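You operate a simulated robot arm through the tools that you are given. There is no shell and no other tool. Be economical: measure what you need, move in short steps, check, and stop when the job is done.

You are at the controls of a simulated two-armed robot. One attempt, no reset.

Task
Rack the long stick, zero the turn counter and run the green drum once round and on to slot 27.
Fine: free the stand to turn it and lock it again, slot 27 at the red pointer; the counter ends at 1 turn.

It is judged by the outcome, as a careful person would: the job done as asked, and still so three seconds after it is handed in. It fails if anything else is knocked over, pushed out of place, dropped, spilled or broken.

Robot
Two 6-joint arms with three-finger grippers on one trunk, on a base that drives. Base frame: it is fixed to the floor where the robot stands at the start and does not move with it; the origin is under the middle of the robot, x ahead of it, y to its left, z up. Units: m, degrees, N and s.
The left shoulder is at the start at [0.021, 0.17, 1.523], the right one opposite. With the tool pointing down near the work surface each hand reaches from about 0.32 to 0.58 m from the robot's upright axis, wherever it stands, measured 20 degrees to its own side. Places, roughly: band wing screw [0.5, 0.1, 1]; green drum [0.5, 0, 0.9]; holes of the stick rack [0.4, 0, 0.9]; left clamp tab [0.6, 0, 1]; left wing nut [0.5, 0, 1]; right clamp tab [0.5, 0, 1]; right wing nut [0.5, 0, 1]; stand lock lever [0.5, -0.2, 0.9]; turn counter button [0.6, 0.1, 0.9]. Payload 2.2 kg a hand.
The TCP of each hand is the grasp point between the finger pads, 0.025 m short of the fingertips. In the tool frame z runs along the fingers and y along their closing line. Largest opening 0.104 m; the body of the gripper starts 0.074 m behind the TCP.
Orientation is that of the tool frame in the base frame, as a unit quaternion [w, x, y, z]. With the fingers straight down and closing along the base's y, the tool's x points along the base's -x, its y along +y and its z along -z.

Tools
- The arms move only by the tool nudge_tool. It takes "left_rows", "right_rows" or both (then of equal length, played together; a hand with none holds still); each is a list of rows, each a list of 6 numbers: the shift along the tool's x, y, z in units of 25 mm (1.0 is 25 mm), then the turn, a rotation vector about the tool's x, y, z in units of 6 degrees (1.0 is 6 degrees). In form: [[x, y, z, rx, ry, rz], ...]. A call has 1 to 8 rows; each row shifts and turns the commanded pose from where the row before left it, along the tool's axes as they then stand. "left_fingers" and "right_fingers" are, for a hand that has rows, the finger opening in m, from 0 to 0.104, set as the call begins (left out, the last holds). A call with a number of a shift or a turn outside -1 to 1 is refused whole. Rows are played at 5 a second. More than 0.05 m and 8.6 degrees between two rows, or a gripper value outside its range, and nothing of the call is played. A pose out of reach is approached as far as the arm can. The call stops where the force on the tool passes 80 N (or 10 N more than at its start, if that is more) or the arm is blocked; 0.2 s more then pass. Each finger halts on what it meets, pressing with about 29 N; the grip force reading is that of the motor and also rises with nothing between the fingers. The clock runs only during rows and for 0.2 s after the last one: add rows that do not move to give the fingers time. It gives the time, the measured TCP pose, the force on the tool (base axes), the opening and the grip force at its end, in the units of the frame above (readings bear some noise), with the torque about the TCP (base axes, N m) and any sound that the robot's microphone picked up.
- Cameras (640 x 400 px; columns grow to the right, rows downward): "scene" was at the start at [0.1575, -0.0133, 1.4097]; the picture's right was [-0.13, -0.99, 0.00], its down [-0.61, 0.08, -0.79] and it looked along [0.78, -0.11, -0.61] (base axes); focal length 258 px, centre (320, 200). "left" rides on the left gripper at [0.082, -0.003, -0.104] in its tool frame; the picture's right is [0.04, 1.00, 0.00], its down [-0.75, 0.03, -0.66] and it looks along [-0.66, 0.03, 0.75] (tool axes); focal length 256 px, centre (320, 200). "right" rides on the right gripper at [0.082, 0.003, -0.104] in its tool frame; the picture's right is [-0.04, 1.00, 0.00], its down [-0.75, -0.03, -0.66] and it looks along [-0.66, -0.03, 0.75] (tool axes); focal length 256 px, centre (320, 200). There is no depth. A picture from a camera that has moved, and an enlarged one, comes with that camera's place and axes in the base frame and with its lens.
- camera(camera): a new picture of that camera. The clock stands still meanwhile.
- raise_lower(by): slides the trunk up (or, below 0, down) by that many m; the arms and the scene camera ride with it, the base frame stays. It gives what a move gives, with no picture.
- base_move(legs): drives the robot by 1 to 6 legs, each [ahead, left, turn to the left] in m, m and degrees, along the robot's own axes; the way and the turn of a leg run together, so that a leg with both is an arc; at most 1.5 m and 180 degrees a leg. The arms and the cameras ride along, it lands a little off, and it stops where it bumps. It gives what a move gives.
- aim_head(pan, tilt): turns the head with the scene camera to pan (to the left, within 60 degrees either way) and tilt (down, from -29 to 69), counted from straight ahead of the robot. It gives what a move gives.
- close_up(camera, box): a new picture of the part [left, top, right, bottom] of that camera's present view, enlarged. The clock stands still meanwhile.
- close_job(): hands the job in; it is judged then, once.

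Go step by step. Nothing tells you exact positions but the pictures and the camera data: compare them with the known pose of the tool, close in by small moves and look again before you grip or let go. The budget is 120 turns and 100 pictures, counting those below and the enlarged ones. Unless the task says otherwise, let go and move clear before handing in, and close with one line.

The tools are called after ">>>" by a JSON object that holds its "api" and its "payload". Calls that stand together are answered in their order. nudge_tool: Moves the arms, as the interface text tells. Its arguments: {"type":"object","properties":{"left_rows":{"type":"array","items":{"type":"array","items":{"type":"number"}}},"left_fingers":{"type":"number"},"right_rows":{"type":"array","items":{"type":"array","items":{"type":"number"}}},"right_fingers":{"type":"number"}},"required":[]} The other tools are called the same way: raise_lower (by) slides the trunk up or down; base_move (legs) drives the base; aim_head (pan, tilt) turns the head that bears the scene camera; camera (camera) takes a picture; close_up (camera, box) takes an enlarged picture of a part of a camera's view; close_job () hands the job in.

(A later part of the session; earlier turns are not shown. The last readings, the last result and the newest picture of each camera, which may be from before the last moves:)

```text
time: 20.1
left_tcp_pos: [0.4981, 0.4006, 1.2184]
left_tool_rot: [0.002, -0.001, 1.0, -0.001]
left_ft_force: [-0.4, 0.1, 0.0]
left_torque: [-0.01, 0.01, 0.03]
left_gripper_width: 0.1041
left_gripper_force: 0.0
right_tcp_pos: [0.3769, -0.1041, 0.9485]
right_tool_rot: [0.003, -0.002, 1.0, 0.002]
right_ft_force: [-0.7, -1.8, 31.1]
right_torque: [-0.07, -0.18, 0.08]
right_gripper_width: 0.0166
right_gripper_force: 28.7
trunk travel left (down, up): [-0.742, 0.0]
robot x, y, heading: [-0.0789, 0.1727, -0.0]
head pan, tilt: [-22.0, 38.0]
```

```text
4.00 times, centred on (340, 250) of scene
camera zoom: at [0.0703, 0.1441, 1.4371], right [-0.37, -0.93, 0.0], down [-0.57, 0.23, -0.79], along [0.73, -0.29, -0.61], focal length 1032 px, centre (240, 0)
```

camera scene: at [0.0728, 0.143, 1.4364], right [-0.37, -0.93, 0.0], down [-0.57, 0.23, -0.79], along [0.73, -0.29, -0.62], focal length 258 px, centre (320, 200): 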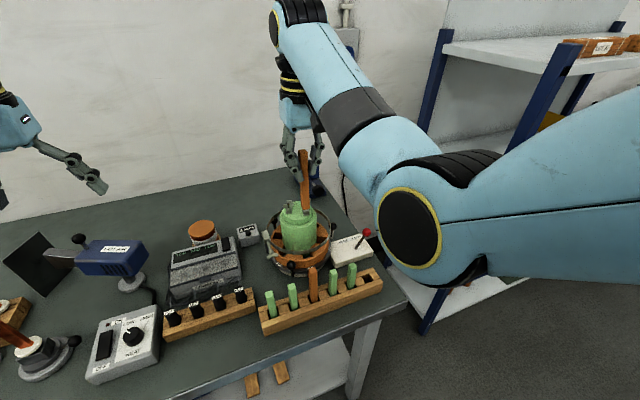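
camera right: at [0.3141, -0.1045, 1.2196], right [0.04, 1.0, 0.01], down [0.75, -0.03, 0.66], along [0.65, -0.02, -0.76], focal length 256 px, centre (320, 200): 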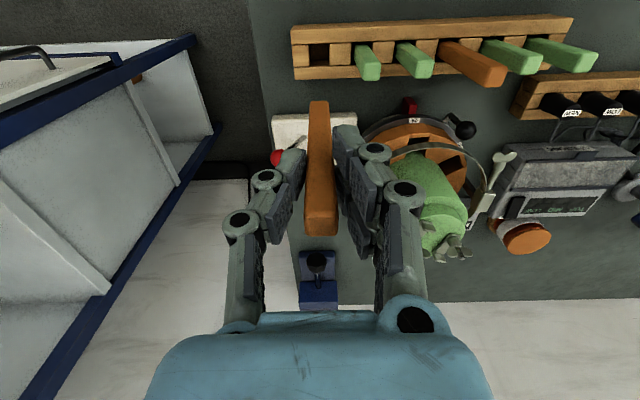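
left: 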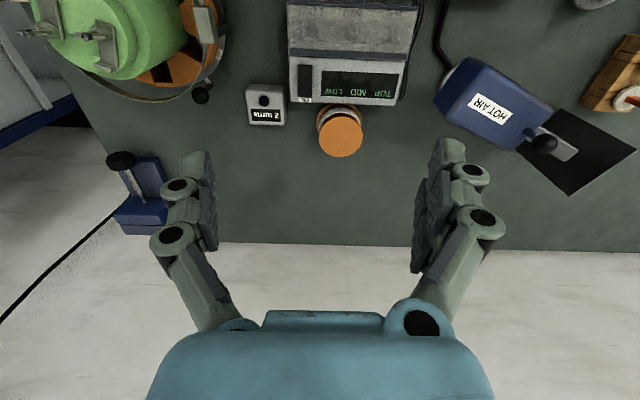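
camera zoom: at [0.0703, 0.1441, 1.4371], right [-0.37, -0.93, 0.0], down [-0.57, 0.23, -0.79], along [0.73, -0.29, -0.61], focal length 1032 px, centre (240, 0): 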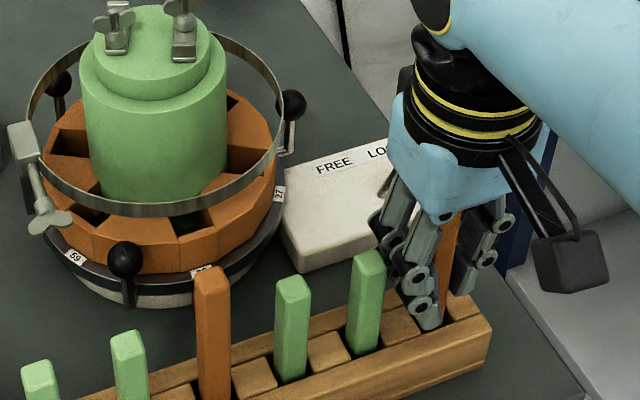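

It's on the floor of the hole. I'll release with a small opening and rise straight up.

>>> {"api": "nudge_tool", "payload": {"right_rows": [[0, 0, -0.1, 0, 0, 0], [0, 0, 0, 0, 0, 0], [0, 0, 0, 0, 0, 0]], "right_fingers": 0.03}}

>>> {"api": "nudge_tool", "payload": {"right_rows": [[0, 0, -0.4, 0, 0, 0], [0, 0, -0.8, 0, 0, 0], [0, 0, -1, 0, 0, 0], [0, 0, -1, 0, 0, 0], [0, 0, -1, 0, 0, 0], [0, 0, -1, 0, 0, 0], [0, 0, -1, 0, 0, 0]]}}

>>> {"api": "camera", "payload": {"camera": "right"}}

>>> {"api": "camera", "payload": {"camera": "scene"}}

```text
time: 20.9
left_tcp_pos: [0.4988, 0.4008, 1.2164]
left_tool_rot: [0.001, -0.001, 1.0, 0.0]
left_ft_force: [-0.7, 0.0, -1.5]
left_torque: [0.0, 0.01, 0.0]
left_gripper_width: 0.104
left_gripper_force: 0.0
right_tcp_pos: [0.3764, -0.1044, 0.9485]
right_tool_rot: [-0.001, -0.002, 1.0, 0.003]
right_ft_force: [-0.4, -0.2, -0.1]
right_torque: [0.0, 0.02, 0.03]
right_gripper_width: 0.0297
right_gripper_force: 0.0
trunk travel left (down, up): [-0.742, 0.0]
robot x, y, heading: [-0.0795, 0.1763, -0.0]
head pan, tilt: [-22.0, 38.0]
```

```text
time: 22.5
left_tcp_pos: [0.4989, 0.4001, 1.2158]
left_tool_rot: [0.0, 0.0, 1.0, 0.0]
left_ft_force: [0.4, 0.1, -0.4]
left_torque: [0.01, -0.01, 0.02]
left_gripper_width: 0.1041
left_gripper_force: 0.1
right_tcp_pos: [0.376, -0.1046, 1.1024]
right_tool_rot: [-0.001, -0.001, 1.0, 0.004]
right_ft_force: [-0.4, -0.3, -0.1]
right_torque: [0.01, 0.0, -0.03]
right_gripper_width: 0.0299
right_gripper_force: 0.0
trunk travel left (down, up): [-0.742, 0.0]
robot x, y, heading: [-0.0754, 0.1784, -0.1]
head pan, tilt: [-22.0, 38.0]
```

```text
60 pictures are left
camera right: at [0.2943, -0.103, 1.2061], right [0.04, 1.0, 0.01], down [0.76, -0.03, 0.65], along [0.65, -0.02, -0.76], focal length 256 px, centre (320, 200)
```

right: 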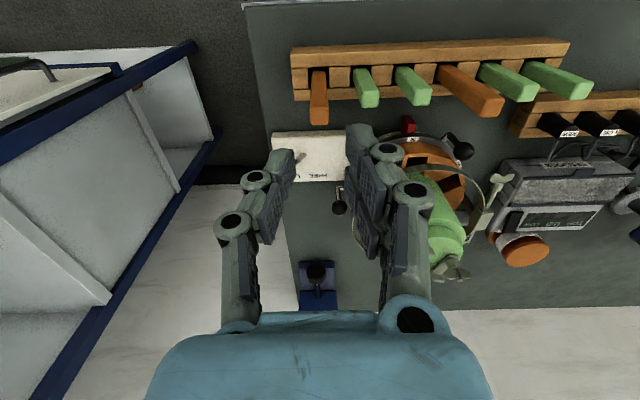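

```text
59 pictures are left
camera scene: at [0.0727, 0.1431, 1.4365], right [-0.37, -0.93, 0.0], down [-0.57, 0.23, -0.79], along [0.73, -0.29, -0.62], focal length 258 px, centre (320, 200)
```

scene: 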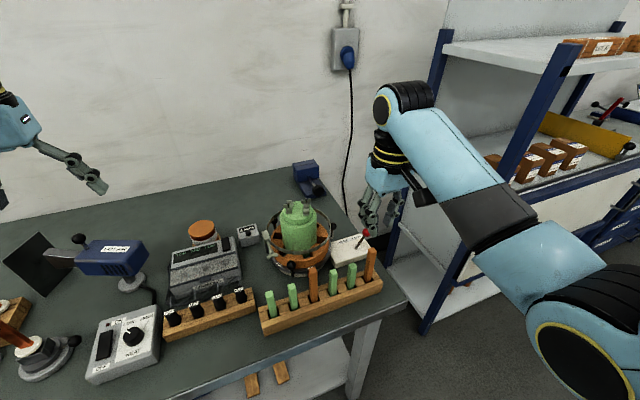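

The long stick is racked. Next is the counter button at about (0.647, 0.139, 0.894), for which I'll raise the right hand and drive left and slightly forward.

>>> {"api": "nudge_tool", "payload": {"right_rows": [[-0.8, 0, -0.6, 0, 0, 0], [-0.8, 0, -0.6, 0, 0, 0], [-0.8, 0, -0.6, 0, 0, 0], [-0.8, 0, -0.6, 0, 0, 0], [0, 0, 0, 0, 0, 0]], "right_fingers": 0.0}}

>>> {"api": "base_move", "payload": {"legs": [[0, 0.125, 0], [0.1, 0, 0]]}}

>>> {"api": "camera", "payload": {"camera": "right"}}

```text
time: 23.7
left_tcp_pos: [0.4989, 0.3999, 1.2167]
left_tool_rot: [0.001, 0.0, 1.0, 0.0]
left_ft_force: [0.0, -0.4, 0.1]
left_torque: [0.01, 0.01, -0.01]
left_gripper_width: 0.1042
left_gripper_force: 0.1
right_tcp_pos: [0.4563, -0.1062, 1.1635]
right_tool_rot: [-0.001, -0.002, 1.0, 0.003]
right_ft_force: [-0.4, -0.7, 0.0]
right_torque: [0.01, -0.02, -0.01]
right_gripper_width: 0.0
right_gripper_force: 28.7
trunk travel left (down, up): [-0.742, 0.0]
robot x, y, heading: [-0.0792, 0.1778, 0.1]
head pan, tilt: [-22.0, 38.0]
```

```text
time: 25.7
left_tcp_pos: [0.5997, 0.5213, 1.2156]
left_tool_rot: [0.001, 0.002, 1.0, 0.0]
left_ft_force: [0.5, 0.5, 0.3]
left_torque: [-0.02, 0.01, 0.03]
left_gripper_width: 0.1038
left_gripper_force: 0.0
right_tcp_pos: [0.5568, 0.0145, 1.1642]
right_tool_rot: [0.0, 0.0, 1.0, 0.003]
right_ft_force: [0.6, 0.2, -0.3]
right_torque: [-0.02, 0.03, 0.05]
right_gripper_width: 0.0
right_gripper_force: 28.6
trunk travel left (down, up): [-0.742, 0.0]
robot x, y, heading: [0.0206, 0.3035, -0.2]
head pan, tilt: [-22.0, 38.0]
```

```text
58 pictures are left
camera right: at [0.4749, 0.0163, 1.2675], right [0.04, 1.0, 0.01], down [0.76, -0.04, 0.65], along [0.65, -0.02, -0.76], focal length 256 px, centre (320, 200)
```

right: 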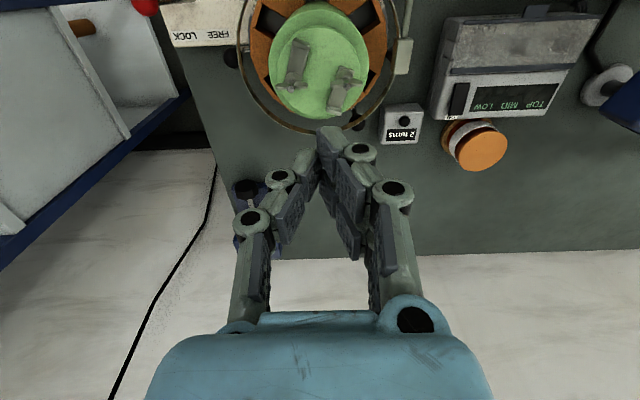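

The button is confirmed at about (0.645, 0.140). I'll move above it.

>>> {"api": "nudge_tool", "payload": {"right_rows": [[-0.5, 0.7, 0, 0, 0, 0], [-0.5, 0.7, 0, 0, 0, 0], [-0.5, 0.7, 0, 0, 0, 0], [-0.5, 0.7, 0, 0, 0, 0], [-0.5, 0.7, 0, 0, 0, 0], [-0.5, 0.7, 0, 0, 0, 0], [-0.5, 0.8, 0, 0, 0, 0], [0, 0, 0, 0, 0, 0]]}}

>>> {"api": "raise_lower", "payload": {"by": -0.12}}

>>> {"api": "camera", "payload": {"camera": "right"}}

```text
time: 27.5
left_tcp_pos: [0.599, 0.5207, 1.2177]
left_tool_rot: [0.0, 0.001, 1.0, 0.0]
left_ft_force: [-0.1, 0.9, 0.2]
left_torque: [0.0, 0.0, 0.03]
left_gripper_width: 0.104
left_gripper_force: 0.1
right_tcp_pos: [0.6425, 0.1396, 1.167]
right_tool_rot: [-0.002, 0.0, 1.0, 0.004]
right_ft_force: [-0.1, 0.1, -0.4]
right_torque: [0.03, 0.0, 0.01]
right_gripper_width: 0.0
right_gripper_force: 28.4
trunk travel left (down, up): [-0.742, 0.0]
robot x, y, heading: [0.0222, 0.2969, -0.1]
head pan, tilt: [-22.0, 38.0]
```

```text
time: 29.0
left_tcp_pos: [0.5985, 0.5213, 1.0968]
left_tool_rot: [0.001, 0.002, 1.0, 0.0]
left_ft_force: [0.0, -0.9, 0.0]
left_torque: [-0.02, -0.03, -0.02]
left_gripper_width: 0.104
left_gripper_force: 0.1
right_tcp_pos: [0.6446, 0.1399, 1.045]
right_tool_rot: [0.0, 0.0, 1.0, 0.003]
right_ft_force: [0.4, -0.6, 0.0]
right_torque: [-0.01, -0.01, 0.02]
right_gripper_width: 0.0001
right_gripper_force: 28.2
trunk travel left (down, up): [-0.622, 0.12]
robot x, y, heading: [0.0202, 0.3035, -0.3]
head pan, tilt: [-22.0, 38.0]
```

```text
57 pictures are left
camera right: at [0.5617, 0.1409, 1.1487], right [0.04, 1.0, 0.01], down [0.75, -0.04, 0.66], along [0.65, -0.02, -0.76], focal length 256 px, centre (320, 200)
```

right: 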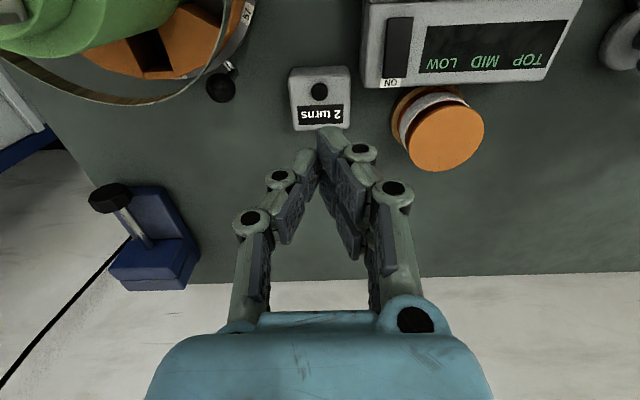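

The button is right under the fingertips. I'll descend to about 1 cm above it.

>>> {"api": "nudge_tool", "payload": {"right_rows": [[0.06, -0.04, 0.8, 0, 0, 0], [0, 0, 1, 0, 0, 0], [0, 0, 1, 0, 0, 0], [0, 0, 1, 0, 0, 0], [0, 0, 0.8, 0, 0, 0], [0, 0, 0, 0, 0, 0]]}}

>>> {"api": "close_up", "payload": {"camera": "right", "box": [240, 50, 400, 170]}}

```text
time: 30.4
left_tcp_pos: [0.5997, 0.5216, 1.0968]
left_tool_rot: [0.001, 0.001, 1.0, 0.0]
left_ft_force: [0.2, -0.1, 0.1]
left_torque: [0.01, 0.02, 0.01]
left_gripper_width: 0.1042
left_gripper_force: 0.0
right_tcp_pos: [0.6356, 0.1376, 0.9329]
right_tool_rot: [-0.001, 0.0, 1.0, 0.003]
right_ft_force: [0.4, 0.4, 0.1]
right_torque: [0.0, 0.0, 0.02]
right_gripper_width: 0.0
right_gripper_force: 28.1
right hand out of reach, approached as far as the arm can: row 5
trunk travel left (down, up): [-0.622, 0.12]
robot x, y, heading: [0.0231, 0.2947, -0.1]
head pan, tilt: [-22.0, 38.0]
```

```text
3.33 times, centred on (320, 110) of right
camera zoom: at [0.5524, 0.1386, 1.037], right [0.04, 1.0, 0.01], down [0.75, -0.04, 0.65], along [0.65, -0.02, -0.76], focal length 853 px, centre (320, 500)
```

zoom: 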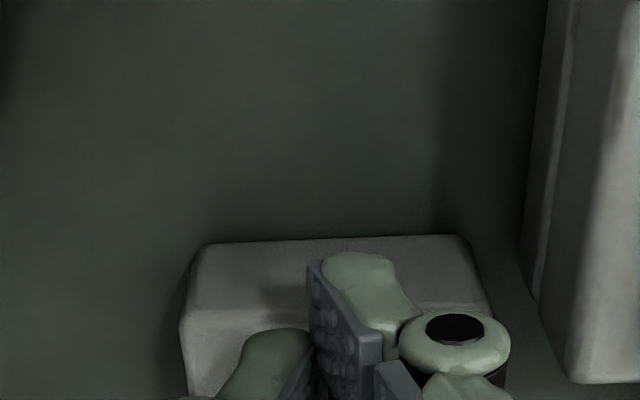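

The reach is slightly short, so I'll raise the hand, lower the trunk, then line up again.

>>> {"api": "nudge_tool", "payload": {"right_rows": [[0, 0, -1, 0, 0, 0], [0, 0, -1, 0, 0, 0], [0, 0, -1, 0, 0, 0], [0, 0, -0.4, 0, 0, 0]]}}

>>> {"api": "raise_lower", "payload": {"by": -0.07}}

>>> {"api": "nudge_tool", "payload": {"right_rows": [[-0.28, 0, 0, 0, 0, 0], [0, 0, 0, 0, 0, 0]]}}

>>> {"api": "camera", "payload": {"camera": "right"}}

```text
time: 31.4
left_tcp_pos: [0.5989, 0.5208, 1.0966]
left_tool_rot: [0.0, 0.002, 1.0, -0.001]
left_ft_force: [-0.1, 0.3, -0.6]
left_torque: [0.04, -0.02, -0.01]
left_gripper_width: 0.1039
left_gripper_force: 0.1
right_tcp_pos: [0.6332, 0.1374, 1.0184]
right_tool_rot: [-0.001, 0.0, 1.0, 0.003]
right_ft_force: [0.5, -0.6, 0.3]
right_torque: [-0.01, -0.04, -0.01]
right_gripper_width: 0.0
right_gripper_force: 28.3
trunk travel left (down, up): [-0.622, 0.12]
robot x, y, heading: [0.0196, 0.2995, -0.2]
head pan, tilt: [-22.0, 38.0]
```

```text
time: 32.5
left_tcp_pos: [0.6006, 0.521, 1.0254]
left_tool_rot: [0.002, 0.001, 1.0, 0.0]
left_ft_force: [0.0, 0.0, 0.8]
left_torque: [0.02, -0.02, 0.01]
left_gripper_width: 0.1041
left_gripper_force: 0.0
right_tcp_pos: [0.6345, 0.1372, 0.9491]
right_tool_rot: [-0.001, 0.0, 1.0, 0.004]
right_ft_force: [-1.0, 0.1, -0.1]
right_torque: [0.0, -0.01, -0.04]
right_gripper_width: 0.0001
right_gripper_force: 27.9
trunk travel left (down, up): [-0.552, 0.19]
robot x, y, heading: [0.0206, 0.3021, -0.2]
head pan, tilt: [-22.0, 38.0]
```

```text
time: 33.1
left_tcp_pos: [0.6007, 0.521, 1.0248]
left_tool_rot: [0.002, 0.002, 1.0, 0.0]
left_ft_force: [0.4, 0.6, -0.3]
left_torque: [0.02, -0.01, -0.02]
left_gripper_width: 0.104
left_gripper_force: 0.0
right_tcp_pos: [0.6412, 0.1367, 0.9497]
right_tool_rot: [-0.002, 0.0, 1.0, 0.004]
right_ft_force: [-0.8, 0.2, -0.3]
right_torque: [-0.05, 0.01, -0.01]
right_gripper_width: 0.0
right_gripper_force: 28.4
trunk travel left (down, up): [-0.552, 0.19]
robot x, y, heading: [0.019, 0.302, -0.4]
head pan, tilt: [-22.0, 38.0]
```

```text
55 pictures are left
camera right: at [0.559, 0.138, 1.0525], right [0.04, 1.0, 0.01], down [0.75, -0.04, 0.66], along [0.65, -0.02, -0.76], focal length 256 px, centre (320, 200)
```

right: 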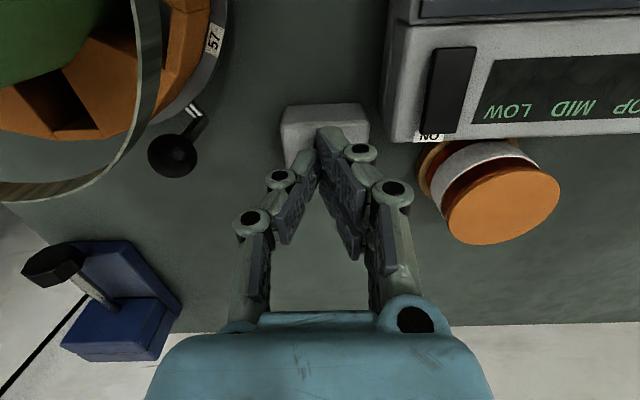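

>>> {"api": "nudge_tool", "payload": {"right_rows": [[-0.1, 0.08, 0.5, 0, 0, 0], [0, 0, 0.5, 0, 0, 0], [0, 0, 0.15, 0, 0, 0], [0, 0, 0.1, 0, 0, 0], [0, 0, 0.1, 0, 0, 0]]}}

>>> {"api": "close_up", "payload": {"camera": "right", "box": [240, 50, 400, 170]}}

```text
time: 34.3
left_tcp_pos: [0.5977, 0.521, 1.0279]
left_tool_rot: [0.003, 0.002, 1.0, 0.0]
left_ft_force: [-0.8, -0.5, 0.5]
left_torque: [-0.01, 0.06, 0.02]
left_gripper_width: 0.1039
left_gripper_force: 0.0
right_tcp_pos: [0.6431, 0.1383, 0.9212]
right_tool_rot: [0.005, 0.001, 1.0, 0.004]
right_ft_force: [0.4, -0.8, 34.8]
right_torque: [0.02, 0.15, 0.02]
right_gripper_width: 0.0062
right_gripper_force: 28.1
trunk travel left (down, up): [-0.552, 0.19]
robot x, y, heading: [0.0245, 0.2984, -0.3]
head pan, tilt: [-22.0, 38.0]
heard: click
```

```text
3.33 times, centred on (320, 110) of right
camera zoom: at [0.561, 0.1407, 1.0237], right [0.04, 1.0, 0.01], down [0.75, -0.04, 0.66], along [0.66, -0.02, -0.75], focal length 853 px, centre (320, 500)
```

zoom: 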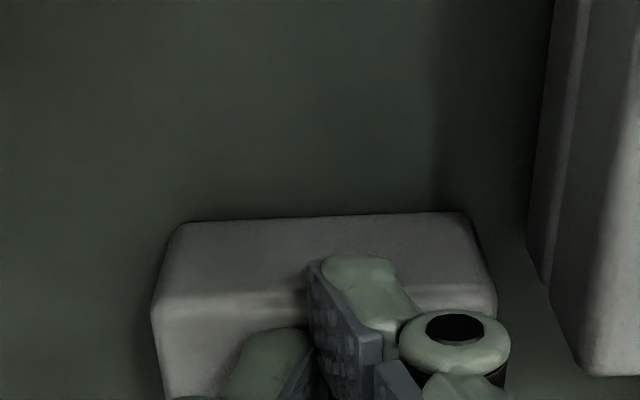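

A click was heard, so I'll rise and check that the counter shows 0.

>>> {"api": "nudge_tool", "payload": {"right_rows": [[0, 0, -0.6, 0, 0, 0], [0, 0, -1, 0, 0, 0], [0, 0, -1, 0, 0, 0], [0, 0, -1, 0, 0, 0], [0, 0, -1, 0, 0, 0]]}}

>>> {"api": "close_up", "payload": {"camera": "right", "box": [240, 30, 400, 150]}}

```text
time: 35.5
left_tcp_pos: [0.5999, 0.5214, 1.0254]
left_tool_rot: [0.001, 0.001, 1.0, 0.0]
left_ft_force: [0.6, -0.4, 0.0]
left_torque: [0.01, -0.04, 0.01]
left_gripper_width: 0.1042
left_gripper_force: 0.1
right_tcp_pos: [0.6441, 0.1387, 1.0303]
right_tool_rot: [-0.002, -0.001, 1.0, 0.004]
right_ft_force: [0.0, 0.1, 1.0]
right_torque: [-0.04, 0.02, -0.01]
right_gripper_width: 0.0001
right_gripper_force: 28.6
trunk travel left (down, up): [-0.552, 0.19]
robot x, y, heading: [0.0206, 0.3031, -0.2]
head pan, tilt: [-22.0, 38.0]
```

```text
3.33 times, centred on (320, 90) of right
camera zoom: at [0.5628, 0.1403, 1.1344], right [0.04, 1.0, 0.01], down [0.76, -0.04, 0.65], along [0.65, -0.02, -0.76], focal length 853 px, centre (320, 567)
```

zoom: 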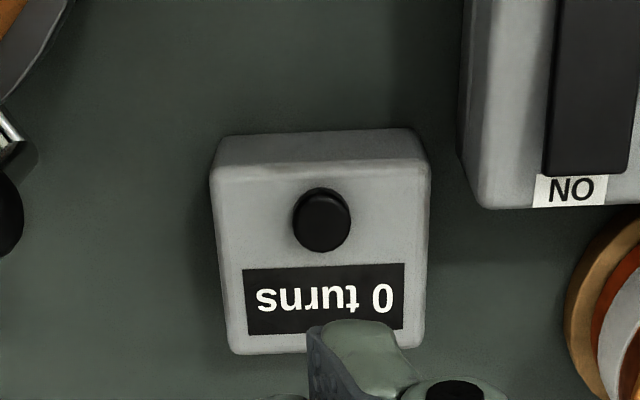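

The counter reads 0. Now the lever: its ball is at about (0.487, -0.161, 0.937) and must be pushed toward +y to FREE. I'll raise the trunk and drive back right.

>>> {"api": "raise_lower", "payload": {"by": 0.15}}

>>> {"api": "base_move", "payload": {"legs": [[-0.02, 0, 0], [0, -0.12, 0]]}}

>>> {"api": "nudge_tool", "payload": {"right_rows": [[0.6, -1, 0, 0, 0, 0], [0.6, -1, 0, 0, 0, 0], [0.6, -1, 0, 0, 0, 0], [0.6, -1, 0, 0, 0, 0], [0.6, -1, 0, 0, 0, 0], [0.6, -1, 0, 0, 0, 0], [0.6, -1, 0, 0, 0, 0], [0.6, -1, 0, 0, 0, 0]]}}

>>> {"api": "camera", "payload": {"camera": "right"}}

```text
time: 37.2
left_tcp_pos: [0.6005, 0.5223, 1.1762]
left_tool_rot: [0.001, 0.002, 1.0, 0.0]
left_ft_force: [0.1, -0.2, -0.7]
left_torque: [-0.01, 0.02, 0.0]
left_gripper_width: 0.104
left_gripper_force: 0.0
right_tcp_pos: [0.6436, 0.1382, 1.1789]
right_tool_rot: [0.0, 0.0, 1.0, 0.004]
right_ft_force: [0.0, 0.1, -0.1]
right_torque: [-0.02, -0.01, -0.03]
right_gripper_width: 0.0
right_gripper_force: 28.5
trunk travel left (down, up): [-0.702, 0.04]
robot x, y, heading: [0.0203, 0.3004, 0.1]
head pan, tilt: [-22.0, 38.0]
```

```text
time: 38.9
left_tcp_pos: [0.5818, 0.4016, 1.1747]
left_tool_rot: [0.002, 0.001, 1.0, 0.001]
left_ft_force: [0.5, 0.0, 0.3]
left_torque: [0.0, -0.01, 0.02]
left_gripper_width: 0.1039
left_gripper_force: 0.1
right_tcp_pos: [0.6243, 0.0182, 1.1789]
right_tool_rot: [0.0, 0.0, 1.0, 0.004]
right_ft_force: [-0.5, 0.0, 0.2]
right_torque: [0.03, 0.02, 0.02]
right_gripper_width: 0.0
right_gripper_force: 28.4
trunk travel left (down, up): [-0.702, 0.04]
robot x, y, heading: [0.0004, 0.181, -0.1]
head pan, tilt: [-22.0, 38.0]
```

```text
time: 40.7
left_tcp_pos: [0.5797, 0.4006, 1.1771]
left_tool_rot: [0.002, 0.001, 1.0, 0.001]
left_ft_force: [-0.4, -0.2, 0.5]
left_torque: [0.03, 0.02, 0.0]
left_gripper_width: 0.1039
left_gripper_force: 0.1
right_tcp_pos: [0.5262, -0.1868, 1.1511]
right_tool_rot: [0.001, 0.0, 1.0, 0.004]
right_ft_force: [0.3, -0.3, 0.5]
right_torque: [0.02, 0.01, -0.03]
right_gripper_width: 0.0003
right_gripper_force: 28.2
right hand out of reach, approached as far as the arm can: row 4, 5, 6, 7
trunk travel left (down, up): [-0.702, 0.04]
robot x, y, heading: [0.0039, 0.1781, -0.4]
head pan, tilt: [-22.0, 38.0]
```

```text
52 pictures are left
camera right: at [0.4447, -0.1862, 1.2548], right [0.04, 1.0, 0.01], down [0.75, -0.04, 0.66], along [0.66, -0.02, -0.75], focal length 256 px, centre (320, 200)
```

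right: 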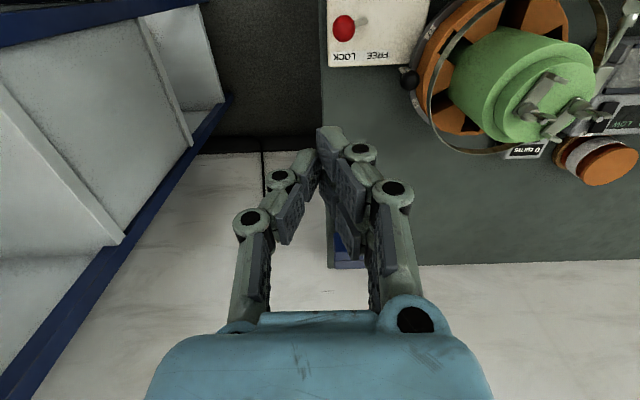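

I'll descend beside the lever ball on its outer side.

>>> {"api": "nudge_tool", "payload": {"right_rows": [[0.2, -0.08, 1, 0, 0, 0], [0.2, -0.08, 1, 0, 0, 0], [0.2, -0.08, 1, 0, 0, 0], [0.2, -0.08, 1, 0, 0, 0], [0.2, 0, 1, 0, 0, 0], [0.2, 0, 1, 0, 0, 0], [0.2, 0, 1, 0, 0, 0], [0.16, 0, 1, 0, 0, 0]]}}

>>> {"api": "close_up", "payload": {"camera": "right", "box": [220, 40, 460, 200]}}

>>> {"api": "close_up", "payload": {"camera": "scene", "box": [260, 220, 460, 345]}}

```text
time: 42.5
left_tcp_pos: [0.5791, 0.4011, 1.1758]
left_tool_rot: [0.002, 0.001, 1.0, 0.0]
left_ft_force: [-0.1, 0.2, 0.2]
left_torque: [0.0, -0.02, 0.04]
left_gripper_width: 0.104
left_gripper_force: 0.0
right_tcp_pos: [0.4858, -0.1927, 0.9519]
right_tool_rot: [-0.001, 0.0, 1.0, 0.003]
right_ft_force: [0.7, -0.4, -0.5]
right_torque: [0.01, 0.01, -0.03]
right_gripper_width: 0.0
right_gripper_force: 27.9
trunk travel left (down, up): [-0.702, 0.04]
robot x, y, heading: [-0.0022, 0.1799, -0.5]
head pan, tilt: [-22.0, 38.0]
```

```text
2.50 times, centred on (340, 120) of right
camera zoom: at [0.405, -0.1904, 1.0553], right [0.04, 1.0, 0.01], down [0.75, -0.04, 0.66], along [0.66, -0.02, -0.76], focal length 640 px, centre (270, 400)
```

zoom: 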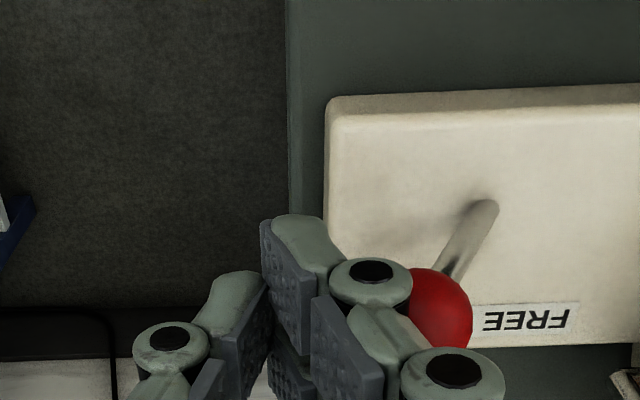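

```text
3.20 times, centred on (360, 282) of scene
camera zoom: at [0.152, 0.146, 1.3963], right [-0.38, -0.93, 0.0], down [-0.57, 0.23, -0.79], along [0.73, -0.3, -0.62], focal length 826 px, centre (192, -64)
```

zoom: 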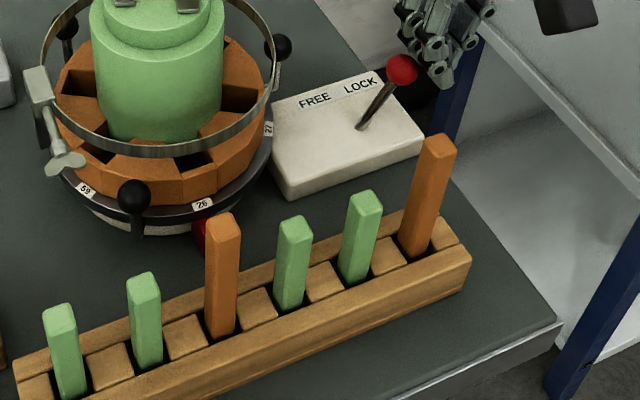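

Now I'll push the ball toward FREE.

>>> {"api": "nudge_tool", "payload": {"right_rows": [[0, 0.5, 0, 0, 0, 0], [0, 0.5, 0, 0, 0, 0], [0, 0.5, 0, 0, 0, 0], [0, 0.4, 0, 0, 0, 0], [0, 0.3, 0, 0, 0, 0]]}}

>>> {"api": "close_up", "payload": {"camera": "scene", "box": [260, 220, 460, 345]}}

```text
time: 43.7
left_tcp_pos: [0.5805, 0.4024, 1.1749]
left_tool_rot: [0.002, 0.001, 1.0, 0.0]
left_ft_force: [0.5, 0.6, -0.2]
left_torque: [0.01, 0.0, 0.04]
left_gripper_width: 0.104
left_gripper_force: 0.0
right_tcp_pos: [0.4869, -0.1367, 0.9534]
right_tool_rot: [0.0, 0.0, 1.0, 0.004]
right_ft_force: [-0.6, -0.6, 0.4]
right_torque: [0.0, -0.02, -0.01]
right_gripper_width: 0.0
right_gripper_force: 28.5
trunk travel left (down, up): [-0.702, 0.04]
robot x, y, heading: [-0.0016, 0.1799, -0.1]
head pan, tilt: [-22.0, 38.0]
```

```text
3.20 times, centred on (360, 282) of scene
camera zoom: at [0.1519, 0.1465, 1.3963], right [-0.38, -0.93, 0.0], down [-0.57, 0.23, -0.79], along [0.73, -0.3, -0.62], focal length 826 px, centre (192, -64)
```

zoom: 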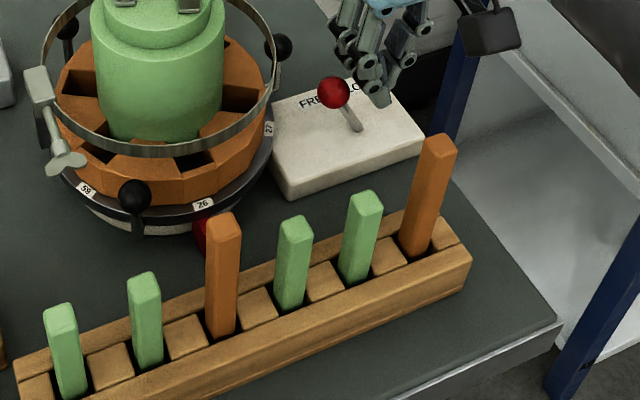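

The lever now leans toward FREE. I'll nudge it a little further to confirm it's at its stop.

>>> {"api": "nudge_tool", "payload": {"right_rows": [[0, 0.2, 0, 0, 0, 0], [0, 0.2, 0, 0, 0, 0]]}}

```text
time: 44.3
left_tcp_pos: [0.5804, 0.4016, 1.1754]
left_tool_rot: [0.001, 0.001, 1.0, 0.0]
left_ft_force: [-0.5, 0.0, 0.5]
left_torque: [0.01, -0.03, -0.03]
left_gripper_width: 0.1038
left_gripper_force: 0.0
right_tcp_pos: [0.4869, -0.1273, 0.9541]
right_tool_rot: [-0.001, 0.0, 1.0, 0.003]
right_ft_force: [0.1, 0.8, 0.2]
right_torque: [0.0, -0.01, -0.01]
right_gripper_width: 0.0002
right_gripper_force: 27.9
trunk travel left (down, up): [-0.702, 0.04]
robot x, y, heading: [-0.0005, 0.1785, -0.3]
head pan, tilt: [-22.0, 38.0]
```

Free travel suggests it's at its stop. I'll lift off and go over to the right-hand knob at about (0.541, -0.084, 0.939), then turn the wrist 60° there.

>>> {"api": "nudge_tool", "payload": {"right_rows": [[0, -0.2, -0.6, 0, 0, 0], [0, 0, -1, 0, 0, 0], [0, 0, -1, 0, 0, 0], [0, 0, -1, 0, 0, 0], [-0.9, 0.35, 0, 0, 0, 0], [-0.9, 0.4, 0, 0, 0, 0], [-0.8, 0.4, 0, 0, 0, 0], [-0.7, 0.4, 0, 0, 0, 0]]}}

>>> {"api": "nudge_tool", "payload": {"right_rows": [[0, 0, 0, 0, 0, -1], [0, 0, 0, 0, 0, -1], [0, 0, 0, 0, 0, -1], [0, 0, 0, 0, 0, -1], [0, 0, 0, 0, 0, -1], [0, 0, 0, 0, 0, -1], [0, 0, 0, 0, 0, -1], [0, 0, 0, 0, 0, -1]]}}

>>> {"api": "camera", "payload": {"camera": "scene"}}

>>> {"api": "camera", "payload": {"camera": "right"}}

```text
time: 46.1
left_tcp_pos: [0.5804, 0.4017, 1.1749]
left_tool_rot: [0.002, 0.001, 1.0, 0.0]
left_ft_force: [0.7, 0.2, -0.3]
left_torque: [-0.02, 0.04, 0.03]
left_gripper_width: 0.1042
left_gripper_force: 0.1
right_tcp_pos: [0.5725, -0.0925, 1.0438]
right_tool_rot: [-0.001, 0.0, 1.0, 0.003]
right_ft_force: [-0.3, -0.2, 0.3]
right_torque: [-0.04, -0.03, 0.0]
right_gripper_width: 0.0
right_gripper_force: 28.1
trunk travel left (down, up): [-0.702, 0.04]
robot x, y, heading: [-0.0041, 0.1787, -0.3]
head pan, tilt: [-22.0, 38.0]
```

```text
time: 47.9
left_tcp_pos: [0.5812, 0.4019, 1.176]
left_tool_rot: [0.002, 0.001, 1.0, 0.0]
left_ft_force: [0.1, -0.1, 0.9]
left_torque: [-0.04, 0.0, 0.02]
left_gripper_width: 0.1039
left_gripper_force: 0.0
right_tcp_pos: [0.5706, -0.0939, 1.0423]
right_tool_rot: [0.001, -0.408, 0.913, 0.005]
right_ft_force: [-0.6, 0.4, 1.1]
right_torque: [0.01, 0.0, 0.02]
right_gripper_width: 0.0001
right_gripper_force: 28.5
trunk travel left (down, up): [-0.702, 0.04]
robot x, y, heading: [0.0051, 0.1785, -0.5]
head pan, tilt: [-22.0, 38.0]
```

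```text
48 pictures are left
camera scene: at [0.152, 0.1462, 1.3963], right [-0.38, -0.93, 0.0], down [-0.57, 0.23, -0.79], along [0.73, -0.3, -0.62], focal length 258 px, centre (320, 200)
```

scene: 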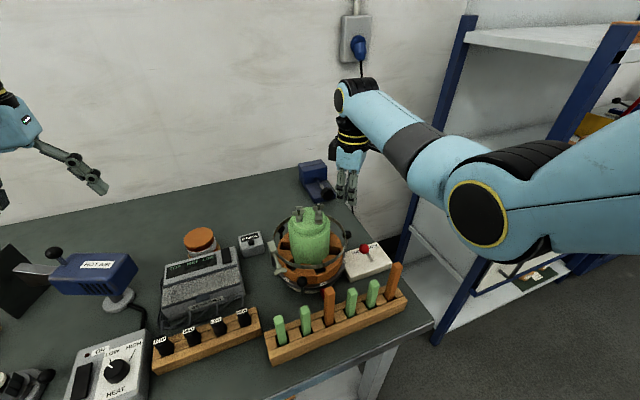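

```text
47 pictures are left
camera right: at [0.5134, -0.1539, 1.1467], right [-0.72, 0.7, 0.01], down [0.53, 0.54, 0.66], along [0.46, 0.48, -0.75], focal length 256 px, centre (320, 200)
```

right: 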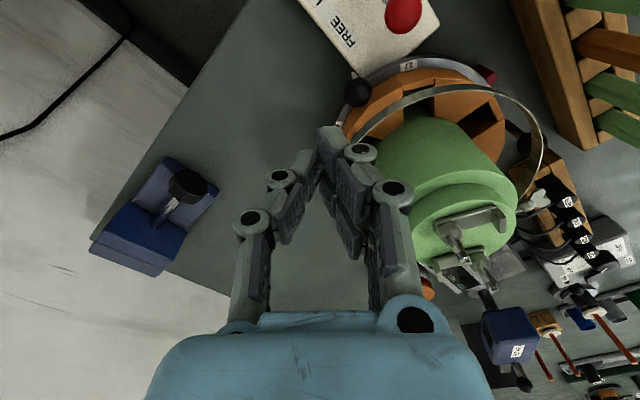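

The wrist turns freely. I'll rotate a bit more, set the closed fingers behind the knob, and lower using the trunk.

>>> {"api": "nudge_tool", "payload": {"right_rows": [[0, 0, 0, 0, 0, -1], [0, 0, 0, 0, 0, -1], [0, 0, 0, 0, 0, -1], [0, 0, 0, 0, 0, -1], [0, 0, 0, 0, 0, -1], [-0.63, -0.5, 0, 0, 0, 0], [0, 0, 0, 0, 0, 0]]}}

>>> {"api": "raise_lower", "payload": {"by": -0.06}}

>>> {"api": "camera", "payload": {"camera": "right"}}

```text
time: 49.5
left_tcp_pos: [0.5799, 0.402, 1.1752]
left_tool_rot: [0.002, 0.001, 1.0, 0.0]
left_ft_force: [0.5, -0.2, 0.2]
left_torque: [0.03, -0.03, -0.04]
left_gripper_width: 0.1041
left_gripper_force: 0.0
right_tcp_pos: [0.585, -0.0807, 1.044]
right_tool_rot: [0.002, -0.629, 0.777, 0.003]
right_ft_force: [-1.0, 0.1, 1.0]
right_torque: [-0.02, -0.03, 0.04]
right_gripper_width: 0.0
right_gripper_force: 28.2
trunk travel left (down, up): [-0.702, 0.04]
robot x, y, heading: [-0.0015, 0.1816, -0.2]
head pan, tilt: [-22.0, 38.0]
```

```text
time: 50.5
left_tcp_pos: [0.5805, 0.4017, 1.1151]
left_tool_rot: [0.002, 0.001, 1.0, 0.0]
left_ft_force: [0.3, -0.1, 0.1]
left_torque: [0.02, -0.01, 0.02]
left_gripper_width: 0.1038
left_gripper_force: 0.1
right_tcp_pos: [0.5849, -0.0816, 0.9852]
right_tool_rot: [0.003, -0.629, 0.777, 0.004]
right_ft_force: [-0.1, -0.1, 0.0]
right_torque: [0.03, 0.03, -0.02]
right_gripper_width: 0.0001
right_gripper_force: 29.0
trunk travel left (down, up): [-0.642, 0.1]
robot x, y, heading: [0.0001, 0.1818, -0.1]
head pan, tilt: [-22.0, 38.0]
```

```text
46 pictures are left
camera right: at [0.5654, -0.1617, 1.0876], right [-0.97, 0.25, 0.0], down [0.19, 0.73, 0.66], along [0.16, 0.64, -0.75], focal length 256 px, centre (320, 200)
```

right: 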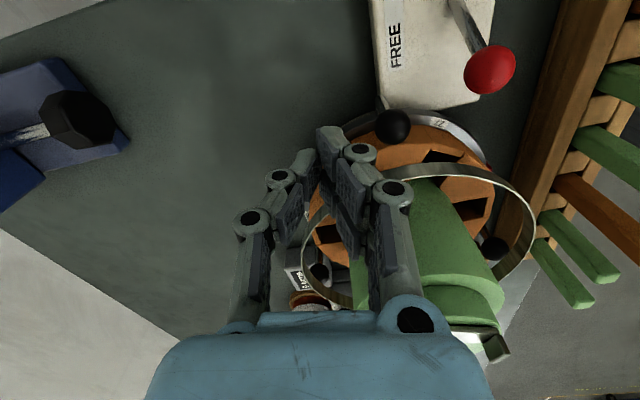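

The knob is ahead of the fingers. I'll descend 3 cm and start pushing round the arc.

>>> {"api": "nudge_tool", "payload": {"right_rows": [[0, 0, 0.6, 0, 0, 0], [0, 0, 0.6, 0, 0, 0], [0.15, 0.4, 0, 0, 0, 1], [0.15, 0.4, 0, 0, 0, 1], [0.15, 0.4, 0, 0, 0, 1], [0.15, 0.4, 0, 0, 0, 1]]}}

>>> {"api": "camera", "payload": {"camera": "right"}}

>>> {"api": "close_up", "payload": {"camera": "scene", "box": [240, 210, 400, 310]}}

```text
time: 51.9
left_tcp_pos: [0.5782, 0.4002, 1.1174]
left_tool_rot: [0.002, 0.002, 1.0, 0.0]
left_ft_force: [0.1, -0.8, -0.2]
left_torque: [0.03, -0.01, 0.0]
left_gripper_width: 0.1039
left_gripper_force: 0.1
right_tcp_pos: [0.5426, -0.0827, 0.9571]
right_tool_rot: [0.002, -0.452, 0.892, 0.001]
right_ft_force: [-0.9, -15.5, 20.8]
right_torque: [0.04, 0.01, 0.04]
right_gripper_width: 0.0
right_gripper_force: 28.8
trunk travel left (down, up): [-0.642, 0.1]
robot x, y, heading: [0.0019, 0.1771, 0.1]
head pan, tilt: [-22.0, 38.0]
```

```text
45 pictures are left
camera right: at [0.4916, -0.1479, 1.0601], right [-0.78, 0.62, 0.0], down [0.47, 0.59, 0.66], along [0.41, 0.52, -0.75], focal length 256 px, centre (320, 200)
```

right: 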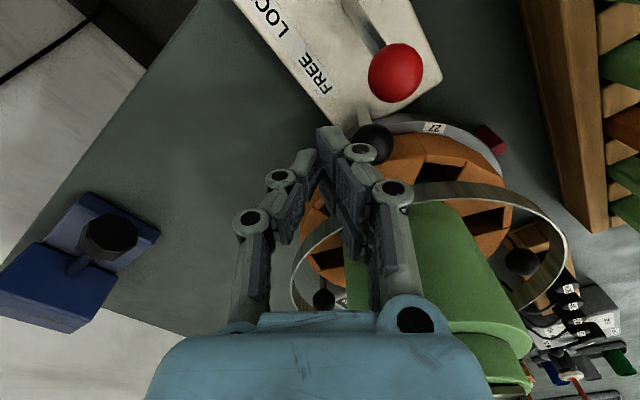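

```text
4.00 times, centred on (320, 260) of scene
camera zoom: at [0.1497, 0.1448, 1.3367], right [-0.38, -0.93, 0.0], down [-0.57, 0.23, -0.79], along [0.73, -0.3, -0.61], focal length 1032 px, centre (320, -40)
```

zoom: 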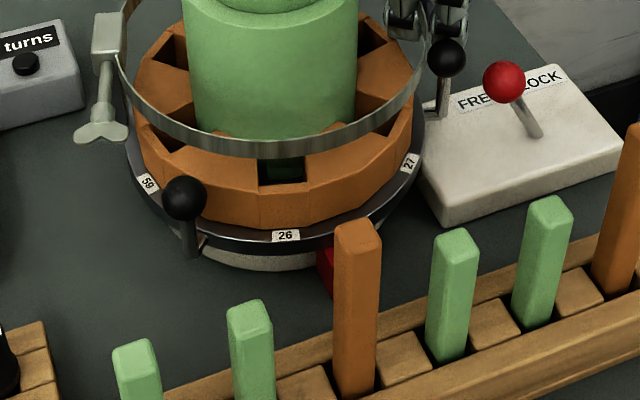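

The drum turns freely and has moved about 18° clockwise. There is an odd outward and upward force on the fingers, so I'll look closely.

>>> {"api": "close_up", "payload": {"camera": "right", "box": [260, 90, 420, 210]}}

>>> {"api": "close_up", "payload": {"camera": "scene", "box": [310, 200, 390, 260]}}

```text
3.33 times, centred on (340, 150) of right
camera zoom: at [0.4916, -0.1479, 1.0601], right [-0.78, 0.62, 0.0], down [0.47, 0.59, 0.66], along [0.41, 0.52, -0.75], focal length 853 px, centre (253, 367)
```

zoom: 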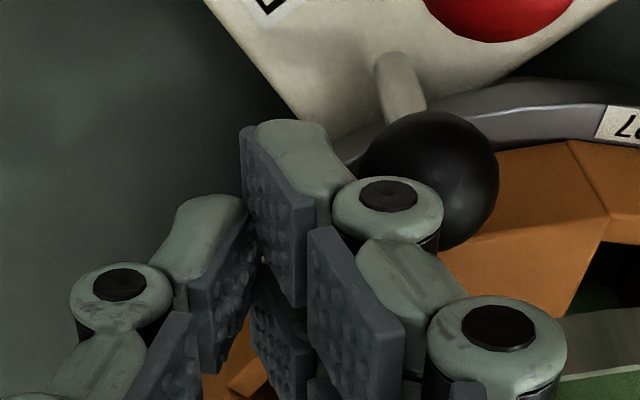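

```text
6.67 times, centred on (350, 230) of scene
camera zoom: at [0.1497, 0.1448, 1.3367], right [-0.38, -0.93, 0.0], down [-0.57, 0.23, -0.79], along [0.73, -0.3, -0.61], focal length 1720 px, centre (120, 0)
```

zoom: 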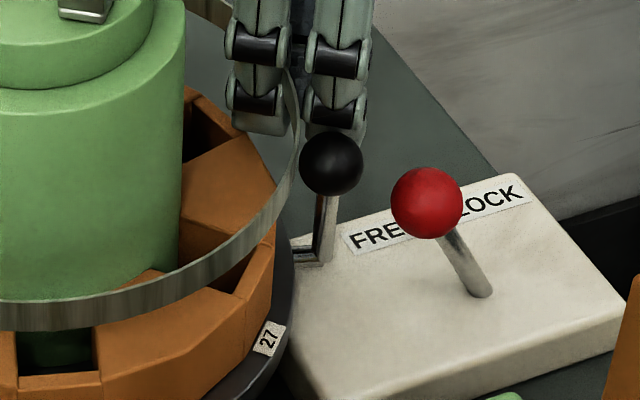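

The leading finger has come up against the band because the wrist lagged the arc. I'll lift, turn the wrist to be tangential, and come down a little further out.

>>> {"api": "nudge_tool", "payload": {"right_rows": [[0, -0.1, -0.8, 0, 0, 0], [0, -0.2, -1, 0, 0, 0], [-0.04, -0.285, 0, 0, 0, -1], [0, 0, 0, 0, 0, -1], [0, 0, 0, 0, 0, -1], [0, 0, 0, 0, 0, -1], [0, 0, 0, 0, 0, -1], [0, 0, 0, 0, 0, -1]]}}

>>> {"api": "close_up", "payload": {"camera": "scene", "box": [240, 190, 400, 310]}}

>>> {"api": "camera", "payload": {"camera": "right"}}

```text
time: 53.7
left_tcp_pos: [0.5795, 0.4019, 1.1154]
left_tool_rot: [0.002, 0.001, 1.0, 0.0]
left_ft_force: [1.0, -0.6, 0.6]
left_torque: [-0.03, 0.02, -0.01]
left_gripper_width: 0.104
left_gripper_force: 0.1
right_tcp_pos: [0.556, -0.0892, 0.999]
right_tool_rot: [-0.001, 0.708, -0.706, -0.002]
right_ft_force: [-0.5, -0.2, 0.7]
right_torque: [0.01, 0.0, 0.01]
right_gripper_width: 0.0
right_gripper_force: 28.0
trunk travel left (down, up): [-0.642, 0.1]
robot x, y, heading: [0.0007, 0.1823, -0.3]
head pan, tilt: [-22.0, 38.0]
```

```text
3.33 times, centred on (320, 250) of scene
camera zoom: at [0.1521, 0.1462, 1.3362], right [-0.38, -0.93, 0.0], down [-0.57, 0.23, -0.79], along [0.73, -0.3, -0.62], focal length 860 px, centre (320, 33)
```

zoom: 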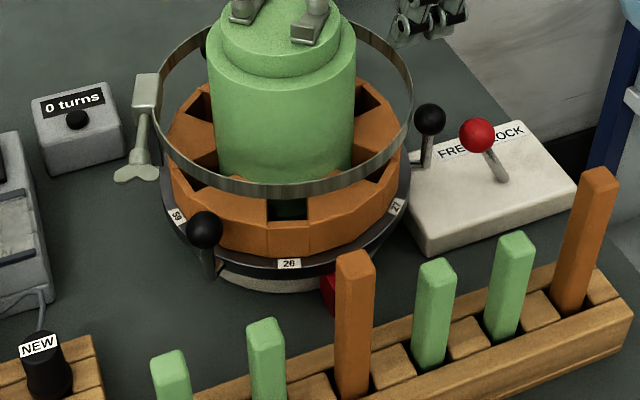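

```text
40 pictures are left
camera right: at [0.5525, -0.1717, 1.1024], right [-1.0, 0.04, 0.0], down [0.03, 0.75, 0.66], along [0.02, 0.66, -0.75], focal length 256 px, centre (320, 200)
```

right: 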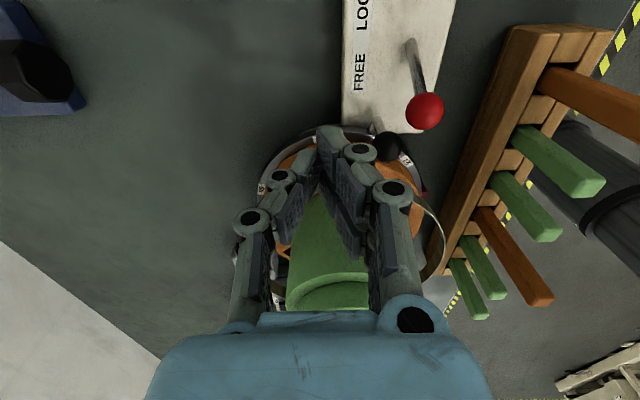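

I'll descend and push along the arc, keeping slightly inward so the fingers clear the lever ball.

>>> {"api": "nudge_tool", "payload": {"right_rows": [[0, 0, 0.85, 0, 0, 0], [0, 0, 0.8, 0, 0, 0], [-0.03, 0.41, 0, 0, 0, 1], [-0.03, 0.41, 0, 0, 0, 1], [-0.03, 0.41, 0, 0, 0, 1], [-0.03, 0.4, 0, 0, 0, 1]]}}

>>> {"api": "close_up", "payload": {"camera": "scene", "box": [240, 190, 400, 310]}}

```text
time: 55.1
left_tcp_pos: [0.5799, 0.4024, 1.1153]
left_tool_rot: [0.001, 0.001, 1.0, 0.0]
left_ft_force: [0.0, 0.5, 0.5]
left_torque: [0.0, 0.01, 0.03]
left_gripper_width: 0.104
left_gripper_force: 0.1
right_tcp_pos: [0.5157, -0.0791, 0.9591]
right_tool_rot: [0.002, -0.544, 0.839, 0.003]
right_ft_force: [2.3, 0.7, 1.5]
right_torque: [-0.04, -0.03, 0.11]
right_gripper_width: 0.0
right_gripper_force: 28.6
trunk travel left (down, up): [-0.642, 0.1]
robot x, y, heading: [0.0005, 0.1826, 0.1]
head pan, tilt: [-22.0, 38.0]
```

```text
3.33 times, centred on (320, 250) of scene
camera zoom: at [0.1527, 0.1463, 1.3362], right [-0.38, -0.93, 0.0], down [-0.57, 0.23, -0.79], along [0.73, -0.3, -0.62], focal length 860 px, centre (320, 33)
```

zoom: 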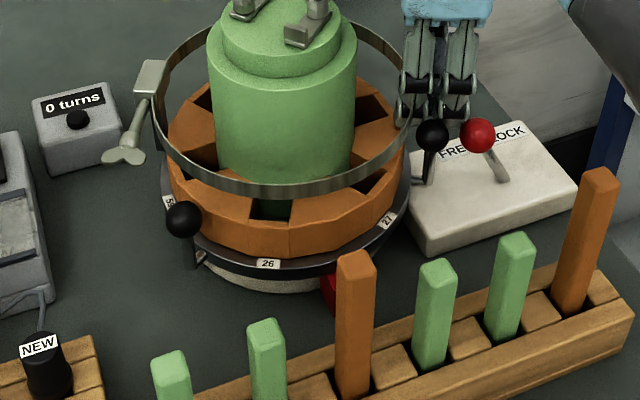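

It's working with only about 2 N. I'll continue round the arc.

>>> {"api": "nudge_tool", "payload": {"right_rows": [[0.05, 0.4, 0, 0, 0, 1], [0.05, 0.4, 0, 0, 0, 1], [0.05, 0.4, 0, 0, 0, 1], [0.05, 0.4, 0, 0, 0, 1], [0.05, 0.4, 0, 0, 0, 1], [0.05, 0.4, 0, 0, 0, 1], [0.05, 0.4, 0, 0, 0, 1], [0.05, 0.4, 0, 0, 0, 1]]}}

>>> {"api": "close_up", "payload": {"camera": "scene", "box": [220, 190, 420, 315]}}

```text
time: 56.9
left_tcp_pos: [0.5791, 0.4029, 1.1155]
left_tool_rot: [0.002, 0.001, 1.0, 0.0]
left_ft_force: [-0.3, -0.9, 0.1]
left_torque: [-0.01, 0.01, -0.03]
left_gripper_width: 0.1044
left_gripper_force: 0.2
right_tcp_pos: [0.4539, -0.0299, 0.9596]
right_tool_rot: [-0.001, -0.157, 0.988, 0.004]
right_ft_force: [-0.5, -0.3, 0.0]
right_torque: [-0.01, -0.01, 0.04]
right_gripper_width: 0.0001
right_gripper_force: 28.5
trunk travel left (down, up): [-0.642, 0.1]
robot x, y, heading: [-0.001, 0.1807, -0.2]
head pan, tilt: [-22.0, 38.0]
```

```text
3.20 times, centred on (320, 252) of scene
camera zoom: at [0.1518, 0.1465, 1.3363], right [-0.38, -0.93, 0.0], down [-0.57, 0.23, -0.79], along [0.73, -0.3, -0.62], focal length 826 px, centre (320, 32)
```

zoom: 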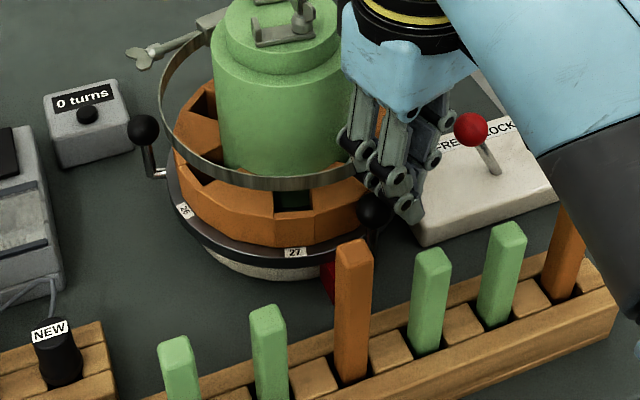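

>>> {"api": "nudge_tool", "payload": {"right_rows": [[0.05, 0.4, 0, 0, 0, 1], [0.05, 0.4, 0, 0, 0, 1], [0.05, 0.4, 0, 0, 0, 1], [0.05, 0.4, 0, 0, 0, 1], [0.05, 0.4, 0, 0, 0, 1], [0.05, 0.4, 0, 0, 0, 1], [0, 0, 0, 0, 0, 0]]}}

>>> {"api": "close_up", "payload": {"camera": "scene", "box": [220, 190, 420, 315]}}

```text
time: 58.5
left_tcp_pos: [0.5762, 0.4056, 1.1179]
left_tool_rot: [0.003, 0.0, 1.0, 0.0]
left_ft_force: [0.2, -0.9, -0.1]
left_torque: [0.01, -0.02, 0.02]
left_gripper_width: 0.104
left_gripper_force: 0.1
right_tcp_pos: [0.4431, -0.006, 0.9574]
right_tool_rot: [0.007, 0.165, 0.986, -0.027]
right_ft_force: [-3.2, 7.3, 57.4]
right_torque: [0.52, -0.97, 0.64]
right_gripper_width: 0.0001
right_gripper_force: 28.2
trunk travel left (down, up): [-0.642, 0.1]
robot x, y, heading: [0.0001, 0.1782, -0.2]
head pan, tilt: [-22.0, 38.0]
```

```text
3.20 times, centred on (320, 252) of scene
camera zoom: at [0.1473, 0.1489, 1.3373], right [-0.38, -0.93, 0.0], down [-0.57, 0.23, -0.79], along [0.73, -0.3, -0.61], focal length 826 px, centre (320, 32)
```

zoom: 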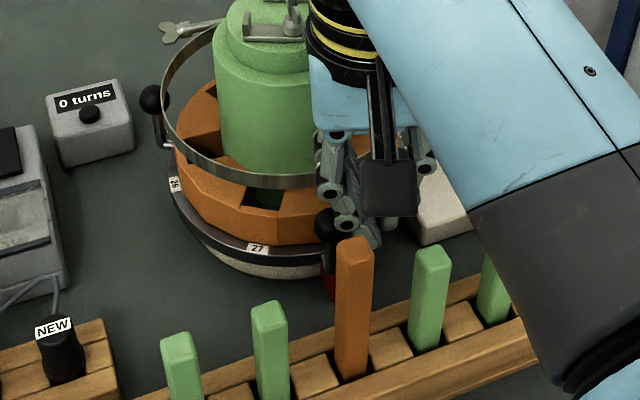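

There's a strong upward force now, so I'll look from the hand before moving.

>>> {"api": "camera", "payload": {"camera": "right"}}

>>> {"api": "close_up", "payload": {"camera": "scene", "box": [300, 215, 380, 275]}}

```text
36 pictures are left
camera right: at [0.3657, 0.0282, 1.0587], right [0.36, 0.93, -0.05], down [0.7, -0.24, 0.67], along [0.62, -0.28, -0.74], focal length 256 px, centre (320, 200)
```

right: 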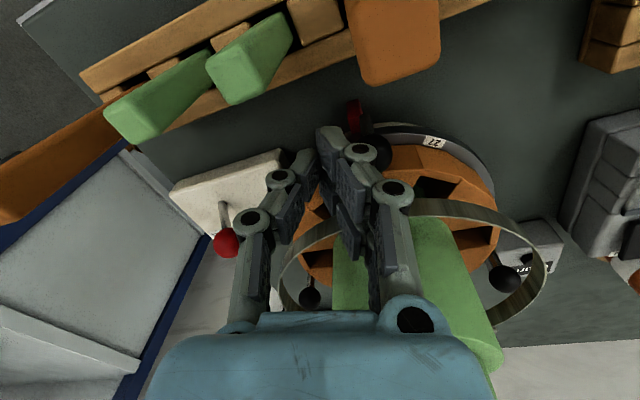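

```text
6.67 times, centred on (340, 245) of scene
camera zoom: at [0.1473, 0.1489, 1.3373], right [-0.38, -0.93, 0.0], down [-0.57, 0.23, -0.79], along [0.73, -0.3, -0.61], focal length 1720 px, centre (187, -100)
```

zoom: 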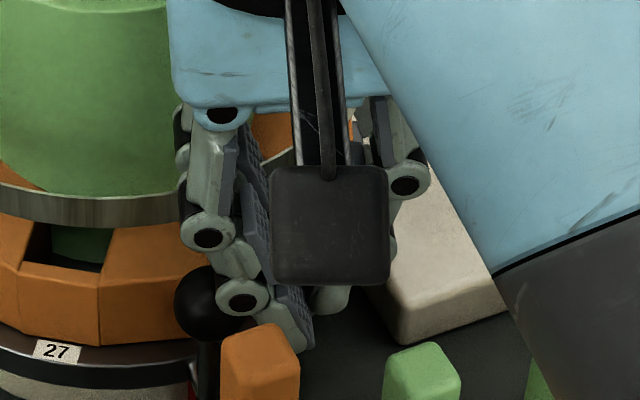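

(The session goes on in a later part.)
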